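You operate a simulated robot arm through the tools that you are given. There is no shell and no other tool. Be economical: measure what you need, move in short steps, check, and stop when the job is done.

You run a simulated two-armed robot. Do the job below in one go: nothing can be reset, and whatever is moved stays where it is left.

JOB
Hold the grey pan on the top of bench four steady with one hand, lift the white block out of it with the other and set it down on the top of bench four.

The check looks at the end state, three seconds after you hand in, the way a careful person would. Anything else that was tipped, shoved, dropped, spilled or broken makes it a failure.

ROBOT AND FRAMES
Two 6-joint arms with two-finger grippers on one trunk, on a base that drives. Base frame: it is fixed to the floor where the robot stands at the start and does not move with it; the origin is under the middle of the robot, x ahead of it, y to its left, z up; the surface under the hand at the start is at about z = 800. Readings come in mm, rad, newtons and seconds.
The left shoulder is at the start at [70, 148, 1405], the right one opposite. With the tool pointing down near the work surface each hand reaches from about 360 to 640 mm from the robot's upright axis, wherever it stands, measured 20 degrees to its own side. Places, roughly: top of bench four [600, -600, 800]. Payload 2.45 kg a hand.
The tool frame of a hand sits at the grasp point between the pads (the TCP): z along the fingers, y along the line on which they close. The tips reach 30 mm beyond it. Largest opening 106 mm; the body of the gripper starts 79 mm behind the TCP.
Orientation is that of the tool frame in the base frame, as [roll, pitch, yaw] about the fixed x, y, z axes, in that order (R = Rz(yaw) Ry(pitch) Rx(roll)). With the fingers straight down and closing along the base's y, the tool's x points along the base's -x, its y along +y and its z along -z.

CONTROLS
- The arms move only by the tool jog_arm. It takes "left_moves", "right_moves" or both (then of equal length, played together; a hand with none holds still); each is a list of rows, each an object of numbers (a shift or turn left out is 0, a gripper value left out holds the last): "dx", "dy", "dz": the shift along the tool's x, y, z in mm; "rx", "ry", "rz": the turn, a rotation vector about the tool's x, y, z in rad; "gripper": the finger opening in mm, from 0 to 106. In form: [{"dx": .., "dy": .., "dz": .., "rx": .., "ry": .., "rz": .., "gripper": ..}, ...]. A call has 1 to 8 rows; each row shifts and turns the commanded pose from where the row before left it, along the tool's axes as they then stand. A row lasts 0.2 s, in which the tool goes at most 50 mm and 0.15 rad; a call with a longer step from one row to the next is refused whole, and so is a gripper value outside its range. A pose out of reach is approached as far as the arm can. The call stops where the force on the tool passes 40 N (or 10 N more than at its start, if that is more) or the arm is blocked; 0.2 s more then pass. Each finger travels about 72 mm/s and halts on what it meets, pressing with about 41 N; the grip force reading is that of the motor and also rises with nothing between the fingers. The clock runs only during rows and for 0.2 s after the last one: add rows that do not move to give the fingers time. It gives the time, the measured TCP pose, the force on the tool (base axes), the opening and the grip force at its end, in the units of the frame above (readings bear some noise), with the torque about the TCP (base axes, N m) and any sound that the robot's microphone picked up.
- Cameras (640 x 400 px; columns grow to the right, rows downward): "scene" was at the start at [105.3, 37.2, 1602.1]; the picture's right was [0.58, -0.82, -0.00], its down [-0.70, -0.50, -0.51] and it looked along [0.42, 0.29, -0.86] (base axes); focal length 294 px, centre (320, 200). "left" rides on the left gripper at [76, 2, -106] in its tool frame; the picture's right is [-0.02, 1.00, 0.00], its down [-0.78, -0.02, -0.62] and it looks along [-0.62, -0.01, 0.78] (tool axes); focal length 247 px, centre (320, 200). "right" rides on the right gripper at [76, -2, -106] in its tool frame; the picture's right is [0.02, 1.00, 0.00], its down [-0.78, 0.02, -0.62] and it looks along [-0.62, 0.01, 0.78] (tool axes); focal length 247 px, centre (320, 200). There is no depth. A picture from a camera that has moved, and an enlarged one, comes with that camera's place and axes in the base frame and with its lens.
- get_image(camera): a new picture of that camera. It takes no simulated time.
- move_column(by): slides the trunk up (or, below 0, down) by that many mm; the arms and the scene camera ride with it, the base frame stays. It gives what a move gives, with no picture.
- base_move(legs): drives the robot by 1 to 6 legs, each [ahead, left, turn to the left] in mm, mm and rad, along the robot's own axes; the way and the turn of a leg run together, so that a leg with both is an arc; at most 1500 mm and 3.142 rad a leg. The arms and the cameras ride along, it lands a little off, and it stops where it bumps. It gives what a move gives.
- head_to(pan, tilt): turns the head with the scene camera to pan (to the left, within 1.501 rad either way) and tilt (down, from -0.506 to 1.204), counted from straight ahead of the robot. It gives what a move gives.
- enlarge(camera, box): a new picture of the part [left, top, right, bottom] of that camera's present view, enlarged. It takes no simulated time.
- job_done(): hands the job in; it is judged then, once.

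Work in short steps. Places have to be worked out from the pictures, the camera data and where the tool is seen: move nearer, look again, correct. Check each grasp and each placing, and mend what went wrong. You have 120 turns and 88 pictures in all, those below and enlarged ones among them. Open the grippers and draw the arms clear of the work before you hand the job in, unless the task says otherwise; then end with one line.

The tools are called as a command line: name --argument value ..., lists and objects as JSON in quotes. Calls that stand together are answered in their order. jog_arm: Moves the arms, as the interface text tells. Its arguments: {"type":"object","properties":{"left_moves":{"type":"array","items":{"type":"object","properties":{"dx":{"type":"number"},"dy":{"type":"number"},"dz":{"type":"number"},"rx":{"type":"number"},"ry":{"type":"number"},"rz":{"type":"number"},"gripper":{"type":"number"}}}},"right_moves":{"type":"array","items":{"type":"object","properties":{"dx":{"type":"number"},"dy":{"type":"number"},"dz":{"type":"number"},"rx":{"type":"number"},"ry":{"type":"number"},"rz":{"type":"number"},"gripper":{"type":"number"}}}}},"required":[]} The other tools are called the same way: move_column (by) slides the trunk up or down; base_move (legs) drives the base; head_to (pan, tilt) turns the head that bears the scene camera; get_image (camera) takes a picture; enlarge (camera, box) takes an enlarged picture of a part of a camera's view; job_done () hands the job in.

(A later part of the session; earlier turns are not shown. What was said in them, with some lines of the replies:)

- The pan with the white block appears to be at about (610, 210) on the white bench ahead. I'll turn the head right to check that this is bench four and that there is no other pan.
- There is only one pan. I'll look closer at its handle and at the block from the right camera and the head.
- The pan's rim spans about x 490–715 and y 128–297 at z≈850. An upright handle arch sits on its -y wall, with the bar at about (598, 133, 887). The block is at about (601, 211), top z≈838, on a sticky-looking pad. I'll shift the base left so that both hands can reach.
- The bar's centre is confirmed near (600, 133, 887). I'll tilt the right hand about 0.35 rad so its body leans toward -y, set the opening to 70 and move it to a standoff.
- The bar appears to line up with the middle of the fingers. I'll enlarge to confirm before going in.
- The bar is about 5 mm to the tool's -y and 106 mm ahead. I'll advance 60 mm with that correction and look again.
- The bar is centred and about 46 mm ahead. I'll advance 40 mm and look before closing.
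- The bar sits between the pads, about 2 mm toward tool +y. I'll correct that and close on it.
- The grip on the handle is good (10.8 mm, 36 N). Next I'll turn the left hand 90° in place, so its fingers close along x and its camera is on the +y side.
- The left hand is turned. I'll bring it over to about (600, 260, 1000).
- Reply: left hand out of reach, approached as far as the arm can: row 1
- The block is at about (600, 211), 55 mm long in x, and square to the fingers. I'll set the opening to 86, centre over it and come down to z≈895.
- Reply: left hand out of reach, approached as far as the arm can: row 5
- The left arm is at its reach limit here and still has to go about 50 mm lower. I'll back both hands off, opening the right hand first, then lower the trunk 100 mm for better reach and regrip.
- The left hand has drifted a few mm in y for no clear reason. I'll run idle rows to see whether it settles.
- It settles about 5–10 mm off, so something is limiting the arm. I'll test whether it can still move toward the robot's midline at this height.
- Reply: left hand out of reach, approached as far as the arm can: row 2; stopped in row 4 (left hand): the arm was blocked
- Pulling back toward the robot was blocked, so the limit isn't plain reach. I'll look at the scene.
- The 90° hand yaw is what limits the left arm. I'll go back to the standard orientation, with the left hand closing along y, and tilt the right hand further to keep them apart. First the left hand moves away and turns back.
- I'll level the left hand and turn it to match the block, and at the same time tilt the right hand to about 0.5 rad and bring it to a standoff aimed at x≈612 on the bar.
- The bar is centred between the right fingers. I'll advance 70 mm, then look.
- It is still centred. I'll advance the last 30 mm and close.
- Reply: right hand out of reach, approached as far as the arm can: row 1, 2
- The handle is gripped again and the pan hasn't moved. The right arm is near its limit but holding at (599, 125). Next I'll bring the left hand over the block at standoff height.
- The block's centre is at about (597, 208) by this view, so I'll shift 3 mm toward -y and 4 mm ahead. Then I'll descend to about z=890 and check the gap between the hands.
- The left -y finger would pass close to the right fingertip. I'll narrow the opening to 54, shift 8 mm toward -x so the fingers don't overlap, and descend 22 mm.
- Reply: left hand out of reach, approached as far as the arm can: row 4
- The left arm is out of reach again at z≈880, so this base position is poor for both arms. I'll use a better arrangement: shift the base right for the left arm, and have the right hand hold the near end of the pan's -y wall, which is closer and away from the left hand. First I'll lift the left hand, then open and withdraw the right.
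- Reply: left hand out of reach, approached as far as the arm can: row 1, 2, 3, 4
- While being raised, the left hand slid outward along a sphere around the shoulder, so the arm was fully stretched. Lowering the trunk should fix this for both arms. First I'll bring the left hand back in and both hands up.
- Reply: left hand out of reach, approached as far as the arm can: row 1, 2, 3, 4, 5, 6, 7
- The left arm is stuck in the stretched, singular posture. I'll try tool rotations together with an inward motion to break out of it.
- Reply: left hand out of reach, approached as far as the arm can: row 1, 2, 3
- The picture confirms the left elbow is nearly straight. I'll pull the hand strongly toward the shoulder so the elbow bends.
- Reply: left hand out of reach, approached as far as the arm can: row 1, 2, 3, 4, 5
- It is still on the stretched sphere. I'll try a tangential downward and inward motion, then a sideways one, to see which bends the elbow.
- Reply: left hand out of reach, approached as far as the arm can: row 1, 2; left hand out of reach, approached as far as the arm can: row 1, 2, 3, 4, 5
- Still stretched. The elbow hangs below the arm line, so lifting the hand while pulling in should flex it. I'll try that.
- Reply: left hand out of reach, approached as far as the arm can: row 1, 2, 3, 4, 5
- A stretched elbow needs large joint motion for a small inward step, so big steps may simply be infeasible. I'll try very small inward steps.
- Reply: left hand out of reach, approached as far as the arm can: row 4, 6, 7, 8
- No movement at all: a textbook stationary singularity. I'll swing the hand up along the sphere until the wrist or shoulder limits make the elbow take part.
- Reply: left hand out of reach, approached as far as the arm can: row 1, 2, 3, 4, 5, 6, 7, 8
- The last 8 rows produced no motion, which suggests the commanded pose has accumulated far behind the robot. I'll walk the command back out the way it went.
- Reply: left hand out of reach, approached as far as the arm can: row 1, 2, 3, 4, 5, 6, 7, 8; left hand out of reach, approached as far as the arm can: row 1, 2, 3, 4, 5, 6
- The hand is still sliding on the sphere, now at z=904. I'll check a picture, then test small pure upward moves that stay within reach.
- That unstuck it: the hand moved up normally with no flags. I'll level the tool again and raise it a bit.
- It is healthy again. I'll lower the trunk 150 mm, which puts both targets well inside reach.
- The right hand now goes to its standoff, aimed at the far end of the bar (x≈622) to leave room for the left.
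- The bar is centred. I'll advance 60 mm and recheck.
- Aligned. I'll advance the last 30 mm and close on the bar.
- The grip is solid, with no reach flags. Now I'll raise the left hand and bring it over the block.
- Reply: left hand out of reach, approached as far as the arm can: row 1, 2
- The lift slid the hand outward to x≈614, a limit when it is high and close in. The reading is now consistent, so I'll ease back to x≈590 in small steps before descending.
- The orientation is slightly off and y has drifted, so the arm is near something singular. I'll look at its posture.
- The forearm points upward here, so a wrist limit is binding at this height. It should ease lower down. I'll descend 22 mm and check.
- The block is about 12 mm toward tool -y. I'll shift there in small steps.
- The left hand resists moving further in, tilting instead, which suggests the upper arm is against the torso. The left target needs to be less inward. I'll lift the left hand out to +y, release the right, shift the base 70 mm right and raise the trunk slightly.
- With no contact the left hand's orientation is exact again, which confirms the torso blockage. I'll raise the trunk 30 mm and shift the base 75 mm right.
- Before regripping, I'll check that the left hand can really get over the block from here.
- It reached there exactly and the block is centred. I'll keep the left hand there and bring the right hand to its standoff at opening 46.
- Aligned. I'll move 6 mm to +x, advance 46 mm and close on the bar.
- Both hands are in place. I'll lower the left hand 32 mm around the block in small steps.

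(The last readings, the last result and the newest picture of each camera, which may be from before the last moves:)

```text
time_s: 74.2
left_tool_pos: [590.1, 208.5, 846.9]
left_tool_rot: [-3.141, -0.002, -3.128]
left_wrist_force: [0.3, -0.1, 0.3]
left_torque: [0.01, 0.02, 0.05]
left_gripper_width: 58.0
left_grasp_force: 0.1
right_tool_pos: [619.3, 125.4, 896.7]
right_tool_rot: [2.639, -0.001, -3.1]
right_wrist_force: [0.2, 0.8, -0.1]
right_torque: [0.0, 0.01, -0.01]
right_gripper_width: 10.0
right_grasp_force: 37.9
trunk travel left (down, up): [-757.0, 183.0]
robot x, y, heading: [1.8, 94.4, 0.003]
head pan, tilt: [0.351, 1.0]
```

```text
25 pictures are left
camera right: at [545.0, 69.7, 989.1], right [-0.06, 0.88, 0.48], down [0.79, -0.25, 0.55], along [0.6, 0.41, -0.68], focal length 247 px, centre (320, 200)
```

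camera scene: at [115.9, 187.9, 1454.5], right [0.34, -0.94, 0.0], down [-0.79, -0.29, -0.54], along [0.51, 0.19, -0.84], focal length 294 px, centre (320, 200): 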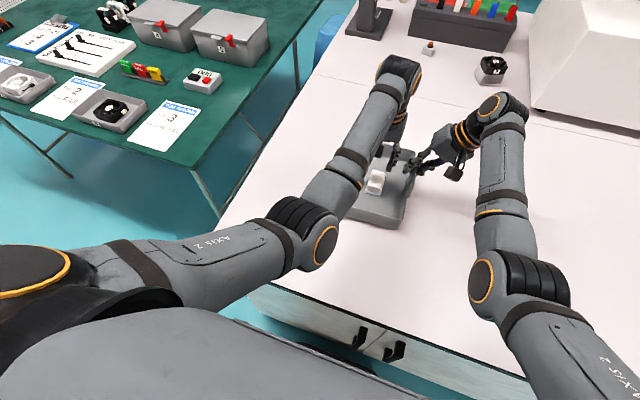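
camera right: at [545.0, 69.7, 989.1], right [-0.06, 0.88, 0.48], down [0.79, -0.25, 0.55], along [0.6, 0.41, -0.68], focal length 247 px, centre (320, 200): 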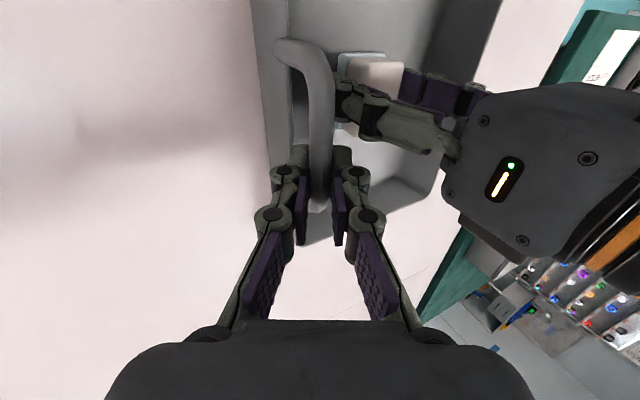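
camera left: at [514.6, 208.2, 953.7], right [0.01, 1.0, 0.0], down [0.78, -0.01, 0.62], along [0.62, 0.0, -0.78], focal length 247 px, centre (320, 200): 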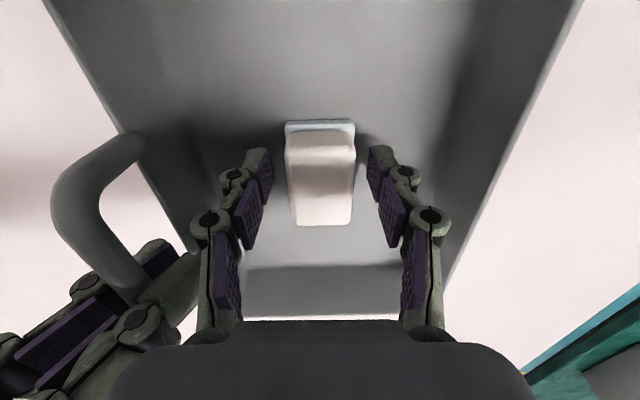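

The pads straddle the block. I'll close on it.

jog_arm --left_moves '[{"gripper": 48}, {"gripper": 40}, {"gripper": 34}, {"gripper": 28}, {}, {}]'

get_image --camera "left"

```text
time_s: 75.6
left_tool_pos: [591.8, 207.2, 847.1]
left_tool_rot: [-3.14, -0.002, -3.126]
left_wrist_force: [-0.2, 0.4, 1.4]
left_torque: [-0.01, 0.01, 0.03]
left_gripper_width: 37.0
left_grasp_force: 40.9
right_tool_pos: [620.1, 125.1, 897.5]
right_tool_rot: [2.642, -0.002, -3.101]
right_wrist_force: [0.3, 1.0, -0.7]
right_torque: [-0.02, -0.03, -0.04]
right_gripper_width: 10.2
right_grasp_force: 38.1
trunk travel left (down, up): [-757.0, 183.0]
robot x, y, heading: [-2.6, 90.4, 0.001]
head pan, tilt: [0.351, 1.0]
```

```text
24 pictures are left
camera left: at [514.7, 208.2, 953.8], right [0.01, 1.0, 0.0], down [0.78, -0.01, 0.62], along [0.62, 0.0, -0.78], focal length 247 px, centre (320, 200)
```

left: 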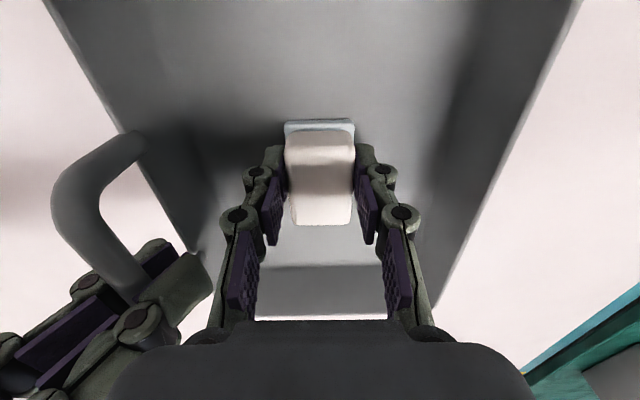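

Gripped at 37 mm with 41 N. I'll pull up slowly and watch the forces, since the pad may be sticky.

jog_arm --left_moves '[{"dz": -2}, {"dz": -2}, {"dz": -3}, {"dz": -4}, {"dz": -5}, {}]'

get_image --camera "left"

```text
time_s: 77.0
left_tool_pos: [589.8, 208.6, 863.0]
left_tool_rot: [-3.141, -0.002, -3.127]
left_wrist_force: [-0.7, 0.0, -1.7]
left_torque: [0.06, -0.02, 0.01]
left_gripper_width: 36.9
left_grasp_force: 40.3
right_tool_pos: [619.8, 124.0, 896.6]
right_tool_rot: [2.641, 0.001, -3.101]
right_wrist_force: [-1.1, 0.2, -0.7]
right_torque: [0.02, -0.01, -0.03]
right_gripper_width: 9.7
right_grasp_force: 36.4
trunk travel left (down, up): [-757.0, 183.0]
robot x, y, heading: [-0.4, 92.1, 0.003]
head pan, tilt: [0.351, 1.0]
```

```text
23 pictures are left
camera left: at [514.3, 208.0, 969.8], right [0.01, 1.0, 0.0], down [0.78, -0.01, 0.62], along [0.62, 0.0, -0.78], focal length 247 px, centre (320, 200)
```

left: 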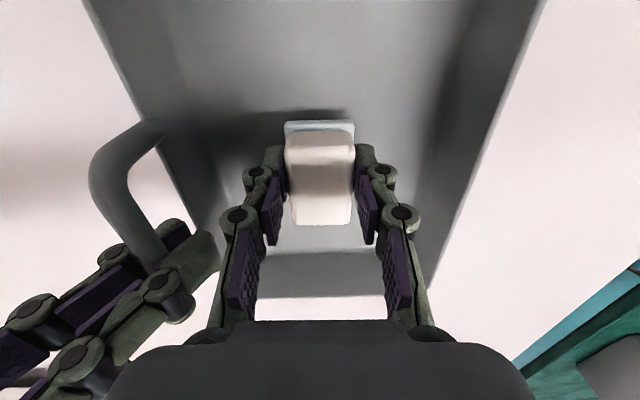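

The block came free together with its bluish base, and the pan stayed put. I'll lift another 55 mm to clear the rim.

jog_arm --left_moves '[{"dz": -10}, {"dz": -12}, {"dz": -12}, {"dz": -12}, {"dz": -10}, {}]'

get_image --camera "left"

get_image --camera "scene"

```text
time_s: 78.4
left_tool_pos: [591.1, 208.4, 918.2]
left_tool_rot: [3.139, -0.002, -3.127]
left_wrist_force: [0.0, 0.3, 0.0]
left_torque: [0.02, 0.03, -0.04]
left_gripper_width: 36.7
left_grasp_force: 41.3
right_tool_pos: [619.7, 125.7, 897.4]
right_tool_rot: [2.641, 0.0, -3.1]
right_wrist_force: [0.2, 0.8, -0.1]
right_torque: [-0.03, 0.0, -0.07]
right_gripper_width: 10.1
right_grasp_force: 37.7
trunk travel left (down, up): [-757.0, 183.0]
robot x, y, heading: [-1.4, 90.4, 0.004]
head pan, tilt: [0.351, 1.0]
```

```text
22 pictures are left
camera left: at [515.2, 208.0, 1025.5], right [0.01, 1.0, 0.0], down [0.78, -0.01, 0.62], along [0.62, 0.0, -0.78], focal length 247 px, centre (320, 200)
```

left: 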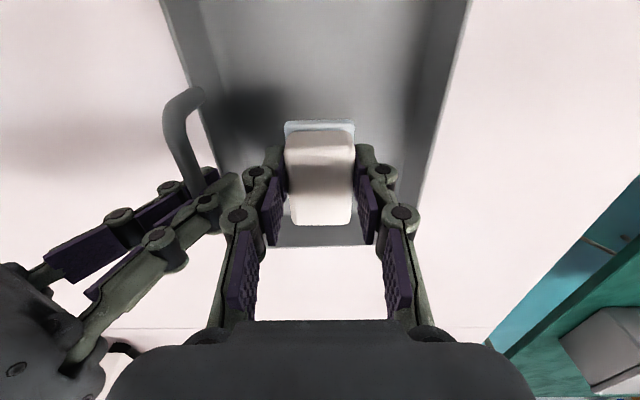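

```text
21 pictures are left
camera scene: at [115.7, 114.1, 1484.5], right [0.34, -0.94, 0.0], down [-0.79, -0.29, -0.54], along [0.51, 0.19, -0.84], focal length 294 px, centre (320, 200)
```

scene: 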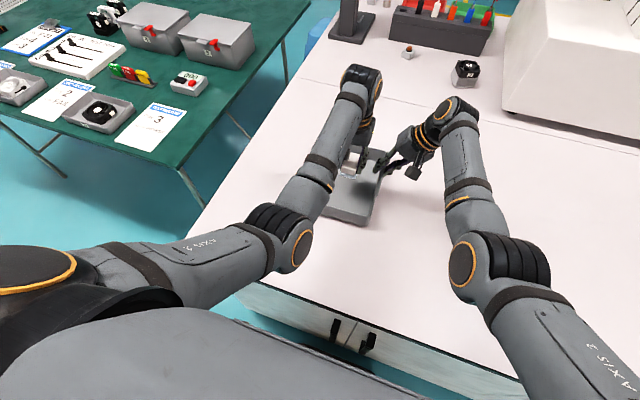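

The block is clear of the rim. I'll carry it about 188 mm to +y over open bench.

jog_arm --left_moves '[{"dy": 20}, {"dy": 38}, {"dy": 40}, {"dy": 40}, {"dy": 35}, {"dy": 15}, {}]'

get_image --camera "scene"

get_image --camera "left"

```text
time_s: 80.0
left_tool_pos: [587.9, 396.2, 919.2]
left_tool_rot: [3.141, -0.001, -3.128]
left_wrist_force: [0.1, 0.0, 0.1]
left_torque: [0.03, 0.0, -0.02]
left_gripper_width: 36.7
left_grasp_force: 40.4
right_tool_pos: [619.1, 125.8, 896.9]
right_tool_rot: [2.643, 0.001, -3.101]
right_wrist_force: [-0.2, 0.7, 0.4]
right_torque: [0.03, -0.02, -0.01]
right_gripper_width: 9.9
right_grasp_force: 37.6
trunk travel left (down, up): [-757.0, 183.0]
robot x, y, heading: [0.4, 94.2, 0.003]
head pan, tilt: [0.351, 1.0]
```

```text
20 pictures are left
camera scene: at [115.8, 114.2, 1484.5], right [0.34, -0.94, 0.0], down [-0.79, -0.29, -0.54], along [0.51, 0.19, -0.84], focal length 294 px, centre (320, 200)
```

scene: 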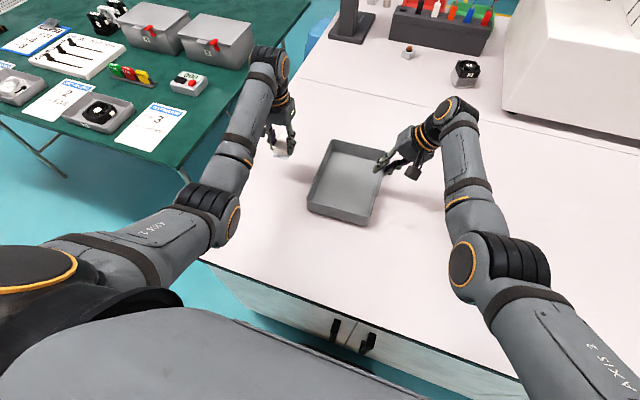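

```text
19 pictures are left
camera left: at [512.5, 396.1, 1026.8], right [0.01, 1.0, 0.0], down [0.78, -0.01, 0.62], along [0.62, 0.0, -0.78], focal length 247 px, centre (320, 200)
```

left: 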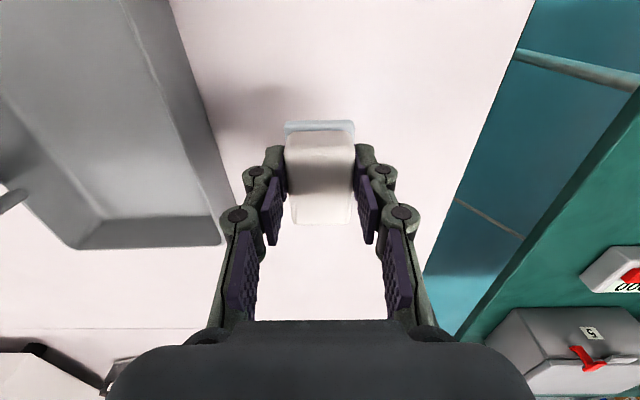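

The bench edge is at y≈556, so the block has plenty of room. I'll lower to about z=857.

jog_arm --left_moves '[{"dz": 15}, {"dz": 15}, {"dz": 15}, {"dz": 12}, {"dz": 6}, {}]'

jog_arm --left_moves '[{"dz": 3}, {"dz": 3}, {"dz": 2}, {"dz": 2}, {"dz": 1}, {}]'

get_image --camera "left"

```text
time_s: 81.4
left_tool_pos: [589.5, 399.1, 856.1]
left_tool_rot: [-3.141, -0.002, -3.127]
left_wrist_force: [1.0, 0.1, -0.3]
left_torque: [-0.02, 0.0, -0.01]
left_gripper_width: 36.7
left_grasp_force: 40.8
right_tool_pos: [620.5, 126.0, 897.4]
right_tool_rot: [2.639, 0.002, -3.101]
right_wrist_force: [-0.2, 0.1, 0.2]
right_torque: [-0.02, 0.04, -0.02]
right_gripper_width: 10.2
right_grasp_force: 37.7
trunk travel left (down, up): [-757.0, 183.0]
robot x, y, heading: [2.5, 94.9, 0.003]
head pan, tilt: [0.351, 1.0]
```

```text
time_s: 82.8
left_tool_pos: [588.6, 396.1, 844.8]
left_tool_rot: [-3.14, -0.001, -3.129]
left_wrist_force: [0.5, 0.6, -0.8]
left_torque: [0.01, 0.02, 0.01]
left_gripper_width: 37.0
left_grasp_force: 41.0
right_tool_pos: [620.4, 125.0, 897.4]
right_tool_rot: [2.639, 0.001, -3.102]
right_wrist_force: [-0.5, 0.4, -0.3]
right_torque: [0.02, 0.04, 0.01]
right_gripper_width: 9.9
right_grasp_force: 37.3
trunk travel left (down, up): [-757.0, 183.0]
robot x, y, heading: [0.4, 94.8, -0.003]
head pan, tilt: [0.351, 1.0]
```

```text
18 pictures are left
camera left: at [512.3, 396.7, 951.8], right [0.01, 1.0, 0.0], down [0.78, -0.01, 0.62], along [0.62, 0.0, -0.78], focal length 247 px, centre (320, 200)
```

left: 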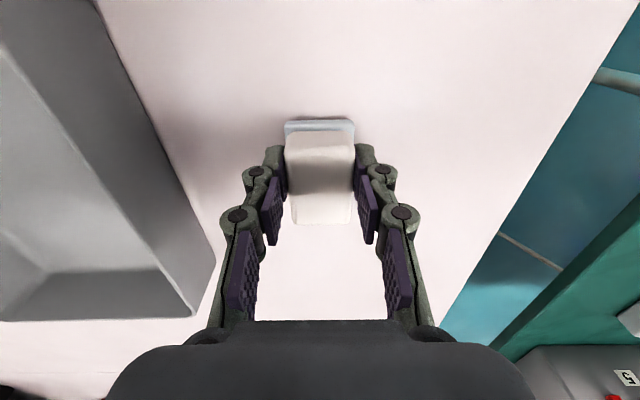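

There is no contact force yet at z≈845. I'll keep going down 1 mm at a time and watch for force.

jog_arm --left_moves '[{"dz": 1}, {"dz": 1}, {"dz": 1}, {}]'

jog_arm --left_moves '[{"dz": 1}, {"dz": 1}, {}]'

```text
time_s: 83.8
left_tool_pos: [587.9, 397.0, 841.2]
left_tool_rot: [3.141, 0.0, -3.129]
left_wrist_force: [-0.1, 0.0, 0.0]
left_torque: [-0.01, 0.02, 0.0]
left_gripper_width: 36.9
left_grasp_force: 41.5
right_tool_pos: [619.1, 127.3, 896.1]
right_tool_rot: [2.64, 0.001, -3.101]
right_wrist_force: [-0.7, 0.8, -0.2]
right_torque: [0.01, -0.02, 0.01]
right_gripper_width: 10.4
right_grasp_force: 37.8
trunk travel left (down, up): [-757.0, 183.0]
robot x, y, heading: [0.7, 91.2, -0.001]
head pan, tilt: [0.351, 1.0]
```

```text
time_s: 84.6
left_tool_pos: [588.5, 396.1, 843.1]
left_tool_rot: [3.14, 0.001, -3.129]
left_wrist_force: [0.4, 1.2, 12.8]
left_torque: [-0.02, 0.23, 0.0]
left_gripper_width: 36.8
left_grasp_force: 40.6
right_tool_pos: [617.7, 125.4, 899.5]
right_tool_rot: [2.64, -0.001, -3.101]
right_wrist_force: [0.2, -0.1, -0.1]
right_torque: [-0.03, 0.11, 0.02]
right_gripper_width: 10.3
right_grasp_force: 37.7
trunk travel left (down, up): [-757.0, 183.0]
robot x, y, heading: [0.9, 89.7, 0.003]
head pan, tilt: [0.351, 1.0]
```

Contact: 12.8 N upward, so the block is on the bench. I'll ease off 1 mm and open gently.

jog_arm --left_moves '[{"dz": -0.7}, {"gripper": 42}, {"gripper": 50}, {"gripper": 60}, {}]'

get_image --camera "left"

```text
time_s: 85.8
left_tool_pos: [588.0, 397.3, 841.0]
left_tool_rot: [-3.141, -0.001, -3.128]
left_wrist_force: [0.1, 0.6, 0.3]
left_torque: [-0.02, 0.01, -0.02]
left_gripper_width: 59.9
left_grasp_force: 0.1
right_tool_pos: [619.3, 124.7, 896.8]
right_tool_rot: [2.64, 0.001, -3.102]
right_wrist_force: [0.0, 0.1, -0.5]
right_torque: [0.01, -0.1, -0.01]
right_gripper_width: 10.2
right_grasp_force: 37.5
trunk travel left (down, up): [-757.0, 183.0]
robot x, y, heading: [-1.0, 88.5, 0.0]
head pan, tilt: [0.351, 1.0]
```

```text
17 pictures are left
camera left: at [512.1, 396.4, 947.4], right [0.01, 1.0, 0.0], down [0.78, -0.01, 0.62], along [0.62, 0.0, -0.78], focal length 247 px, centre (320, 200)
```

left: 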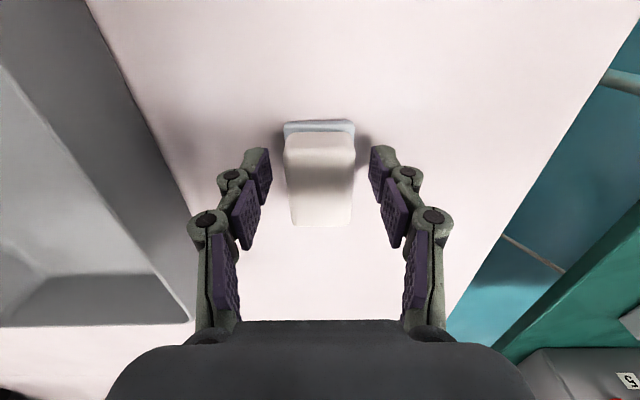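

Released and standing. I'll lift the left hand straight up, and release and back the right hand off the handle.

jog_arm --left_moves '[{"dz": -10}, {"dz": -15}, {"dz": -20}, {"dz": -20}, {"dz": -20}, {}]'

jog_arm --right_moves '[{"gripper": 30}, {"gripper": 60}, {}, {"dz": -20}, {"dz": -30}, {"dz": -35}, {"dz": -35}, {}]'

get_image --camera "scene"

get_image --camera "left"

```text
time_s: 87.2
left_tool_pos: [588.2, 396.2, 924.3]
left_tool_rot: [3.141, 0.0, -3.128]
left_wrist_force: [-0.9, -0.8, -0.5]
left_torque: [-0.03, 0.03, 0.01]
left_gripper_width: 60.1
left_grasp_force: 0.0
right_tool_pos: [620.2, 126.1, 897.3]
right_tool_rot: [2.641, 0.0, -3.101]
right_wrist_force: [-0.4, 0.0, -0.2]
right_torque: [0.0, 0.01, -0.02]
right_gripper_width: 9.8
right_grasp_force: 37.0
trunk travel left (down, up): [-757.0, 183.0]
robot x, y, heading: [-1.4, 90.2, 0.0]
head pan, tilt: [0.351, 1.0]
```

```text
time_s: 89.0
left_tool_pos: [588.5, 397.1, 924.7]
left_tool_rot: [-3.141, -0.002, -3.129]
left_wrist_force: [-0.3, 0.8, 0.2]
left_torque: [0.0, -0.02, 0.02]
left_gripper_width: 60.0
left_grasp_force: 0.0
right_tool_pos: [623.3, 68.5, 1001.8]
right_tool_rot: [2.641, -0.003, -3.101]
right_wrist_force: [0.0, 0.9, 0.7]
right_torque: [0.01, 0.01, -0.01]
right_gripper_width: 60.1
right_grasp_force: 0.0
trunk travel left (down, up): [-757.0, 183.0]
robot x, y, heading: [0.4, 89.4, -0.001]
head pan, tilt: [0.351, 1.0]
```

```text
16 pictures are left
camera scene: at [115.9, 114.5, 1484.5], right [0.34, -0.94, 0.0], down [-0.79, -0.29, -0.54], along [0.51, 0.19, -0.84], focal length 294 px, centre (320, 200)
```

scene: 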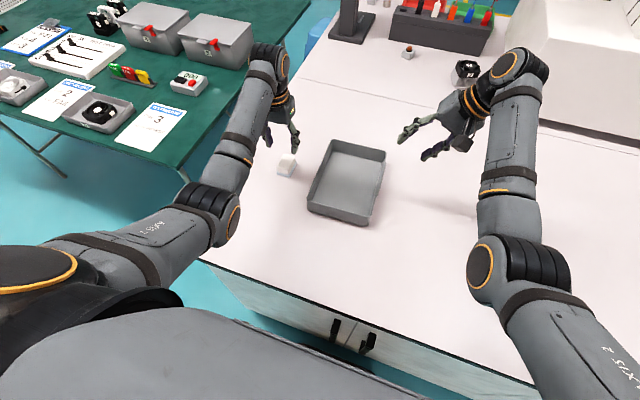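

```text
15 pictures are left
camera left: at [512.2, 396.0, 1031.6], right [0.01, 1.0, 0.0], down [0.78, -0.01, 0.62], along [0.62, 0.0, -0.78], focal length 247 px, centre (320, 200)
```

left: 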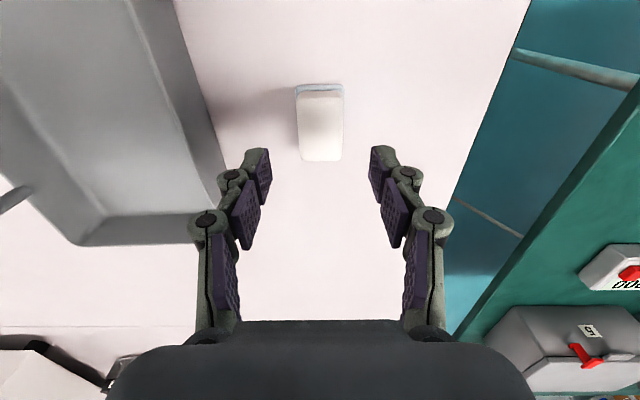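

The block stands on the bench, and the pan is upright and back where it was. I'll open the grippers and raise the trunk 140 mm to draw both hands clear.

move_column --by 140

jog_arm --left_moves '[{"gripper": 80}, {"gripper": 100}, {}]' --right_moves '[{"gripper": 80}, {"gripper": 100}, {}]'

get_image --camera "scene"

```text
time_s: 90.7
left_tool_pos: [588.6, 396.5, 1064.6]
left_tool_rot: [-3.141, -0.001, -3.128]
left_wrist_force: [-0.2, -0.7, 0.4]
left_torque: [-0.02, 0.0, 0.02]
left_gripper_width: 59.9
left_grasp_force: 0.0
right_tool_pos: [623.9, 67.0, 1140.8]
right_tool_rot: [2.641, -0.001, -3.101]
right_wrist_force: [0.4, -0.5, 0.9]
right_torque: [0.0, 0.01, -0.02]
right_gripper_width: 60.0
right_grasp_force: 0.2
trunk travel left (down, up): [-897.0, 43.0]
robot x, y, heading: [1.7, 94.8, 0.002]
head pan, tilt: [0.351, 1.0]
```

```text
time_s: 91.5
left_tool_pos: [588.1, 395.3, 1064.3]
left_tool_rot: [-3.141, -0.001, -3.128]
left_wrist_force: [0.0, 0.9, 0.0]
left_torque: [-0.05, 0.0, -0.03]
left_gripper_width: 99.8
left_grasp_force: 0.1
right_tool_pos: [624.4, 66.3, 1140.7]
right_tool_rot: [2.641, 0.0, -3.101]
right_wrist_force: [-0.7, 0.8, -0.5]
right_torque: [0.0, 0.0, 0.0]
right_gripper_width: 99.9
right_grasp_force: 0.0
trunk travel left (down, up): [-897.0, 43.0]
robot x, y, heading: [0.4, 90.3, 0.0]
head pan, tilt: [0.351, 1.0]
```

```text
14 pictures are left
camera scene: at [115.9, 114.1, 1624.5], right [0.34, -0.94, 0.0], down [-0.79, -0.29, -0.54], along [0.51, 0.19, -0.84], focal length 294 px, centre (320, 200)
```

scene: 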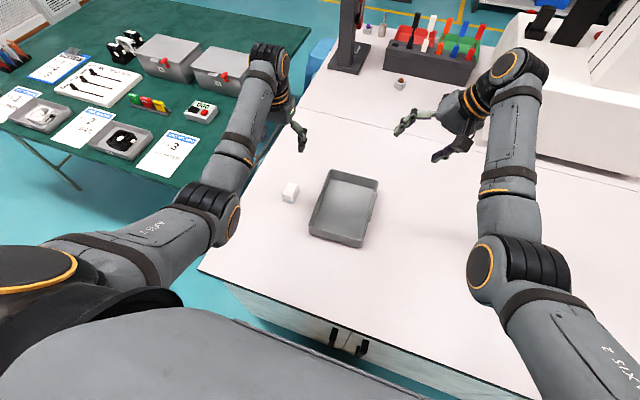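

Everything is in order: the block is on the bench, the pan is empty and upright, and both hands are open and clear. I'm handing in.

job_done

```text
The job is handed in.
```

I held the pan by its handle with the right hand, lifted the white block out with the left and set it upright on top of bench four; both hands are open and clear, and the pan is upright but about 4 mm from where it started, nudged when I regripped the handle.
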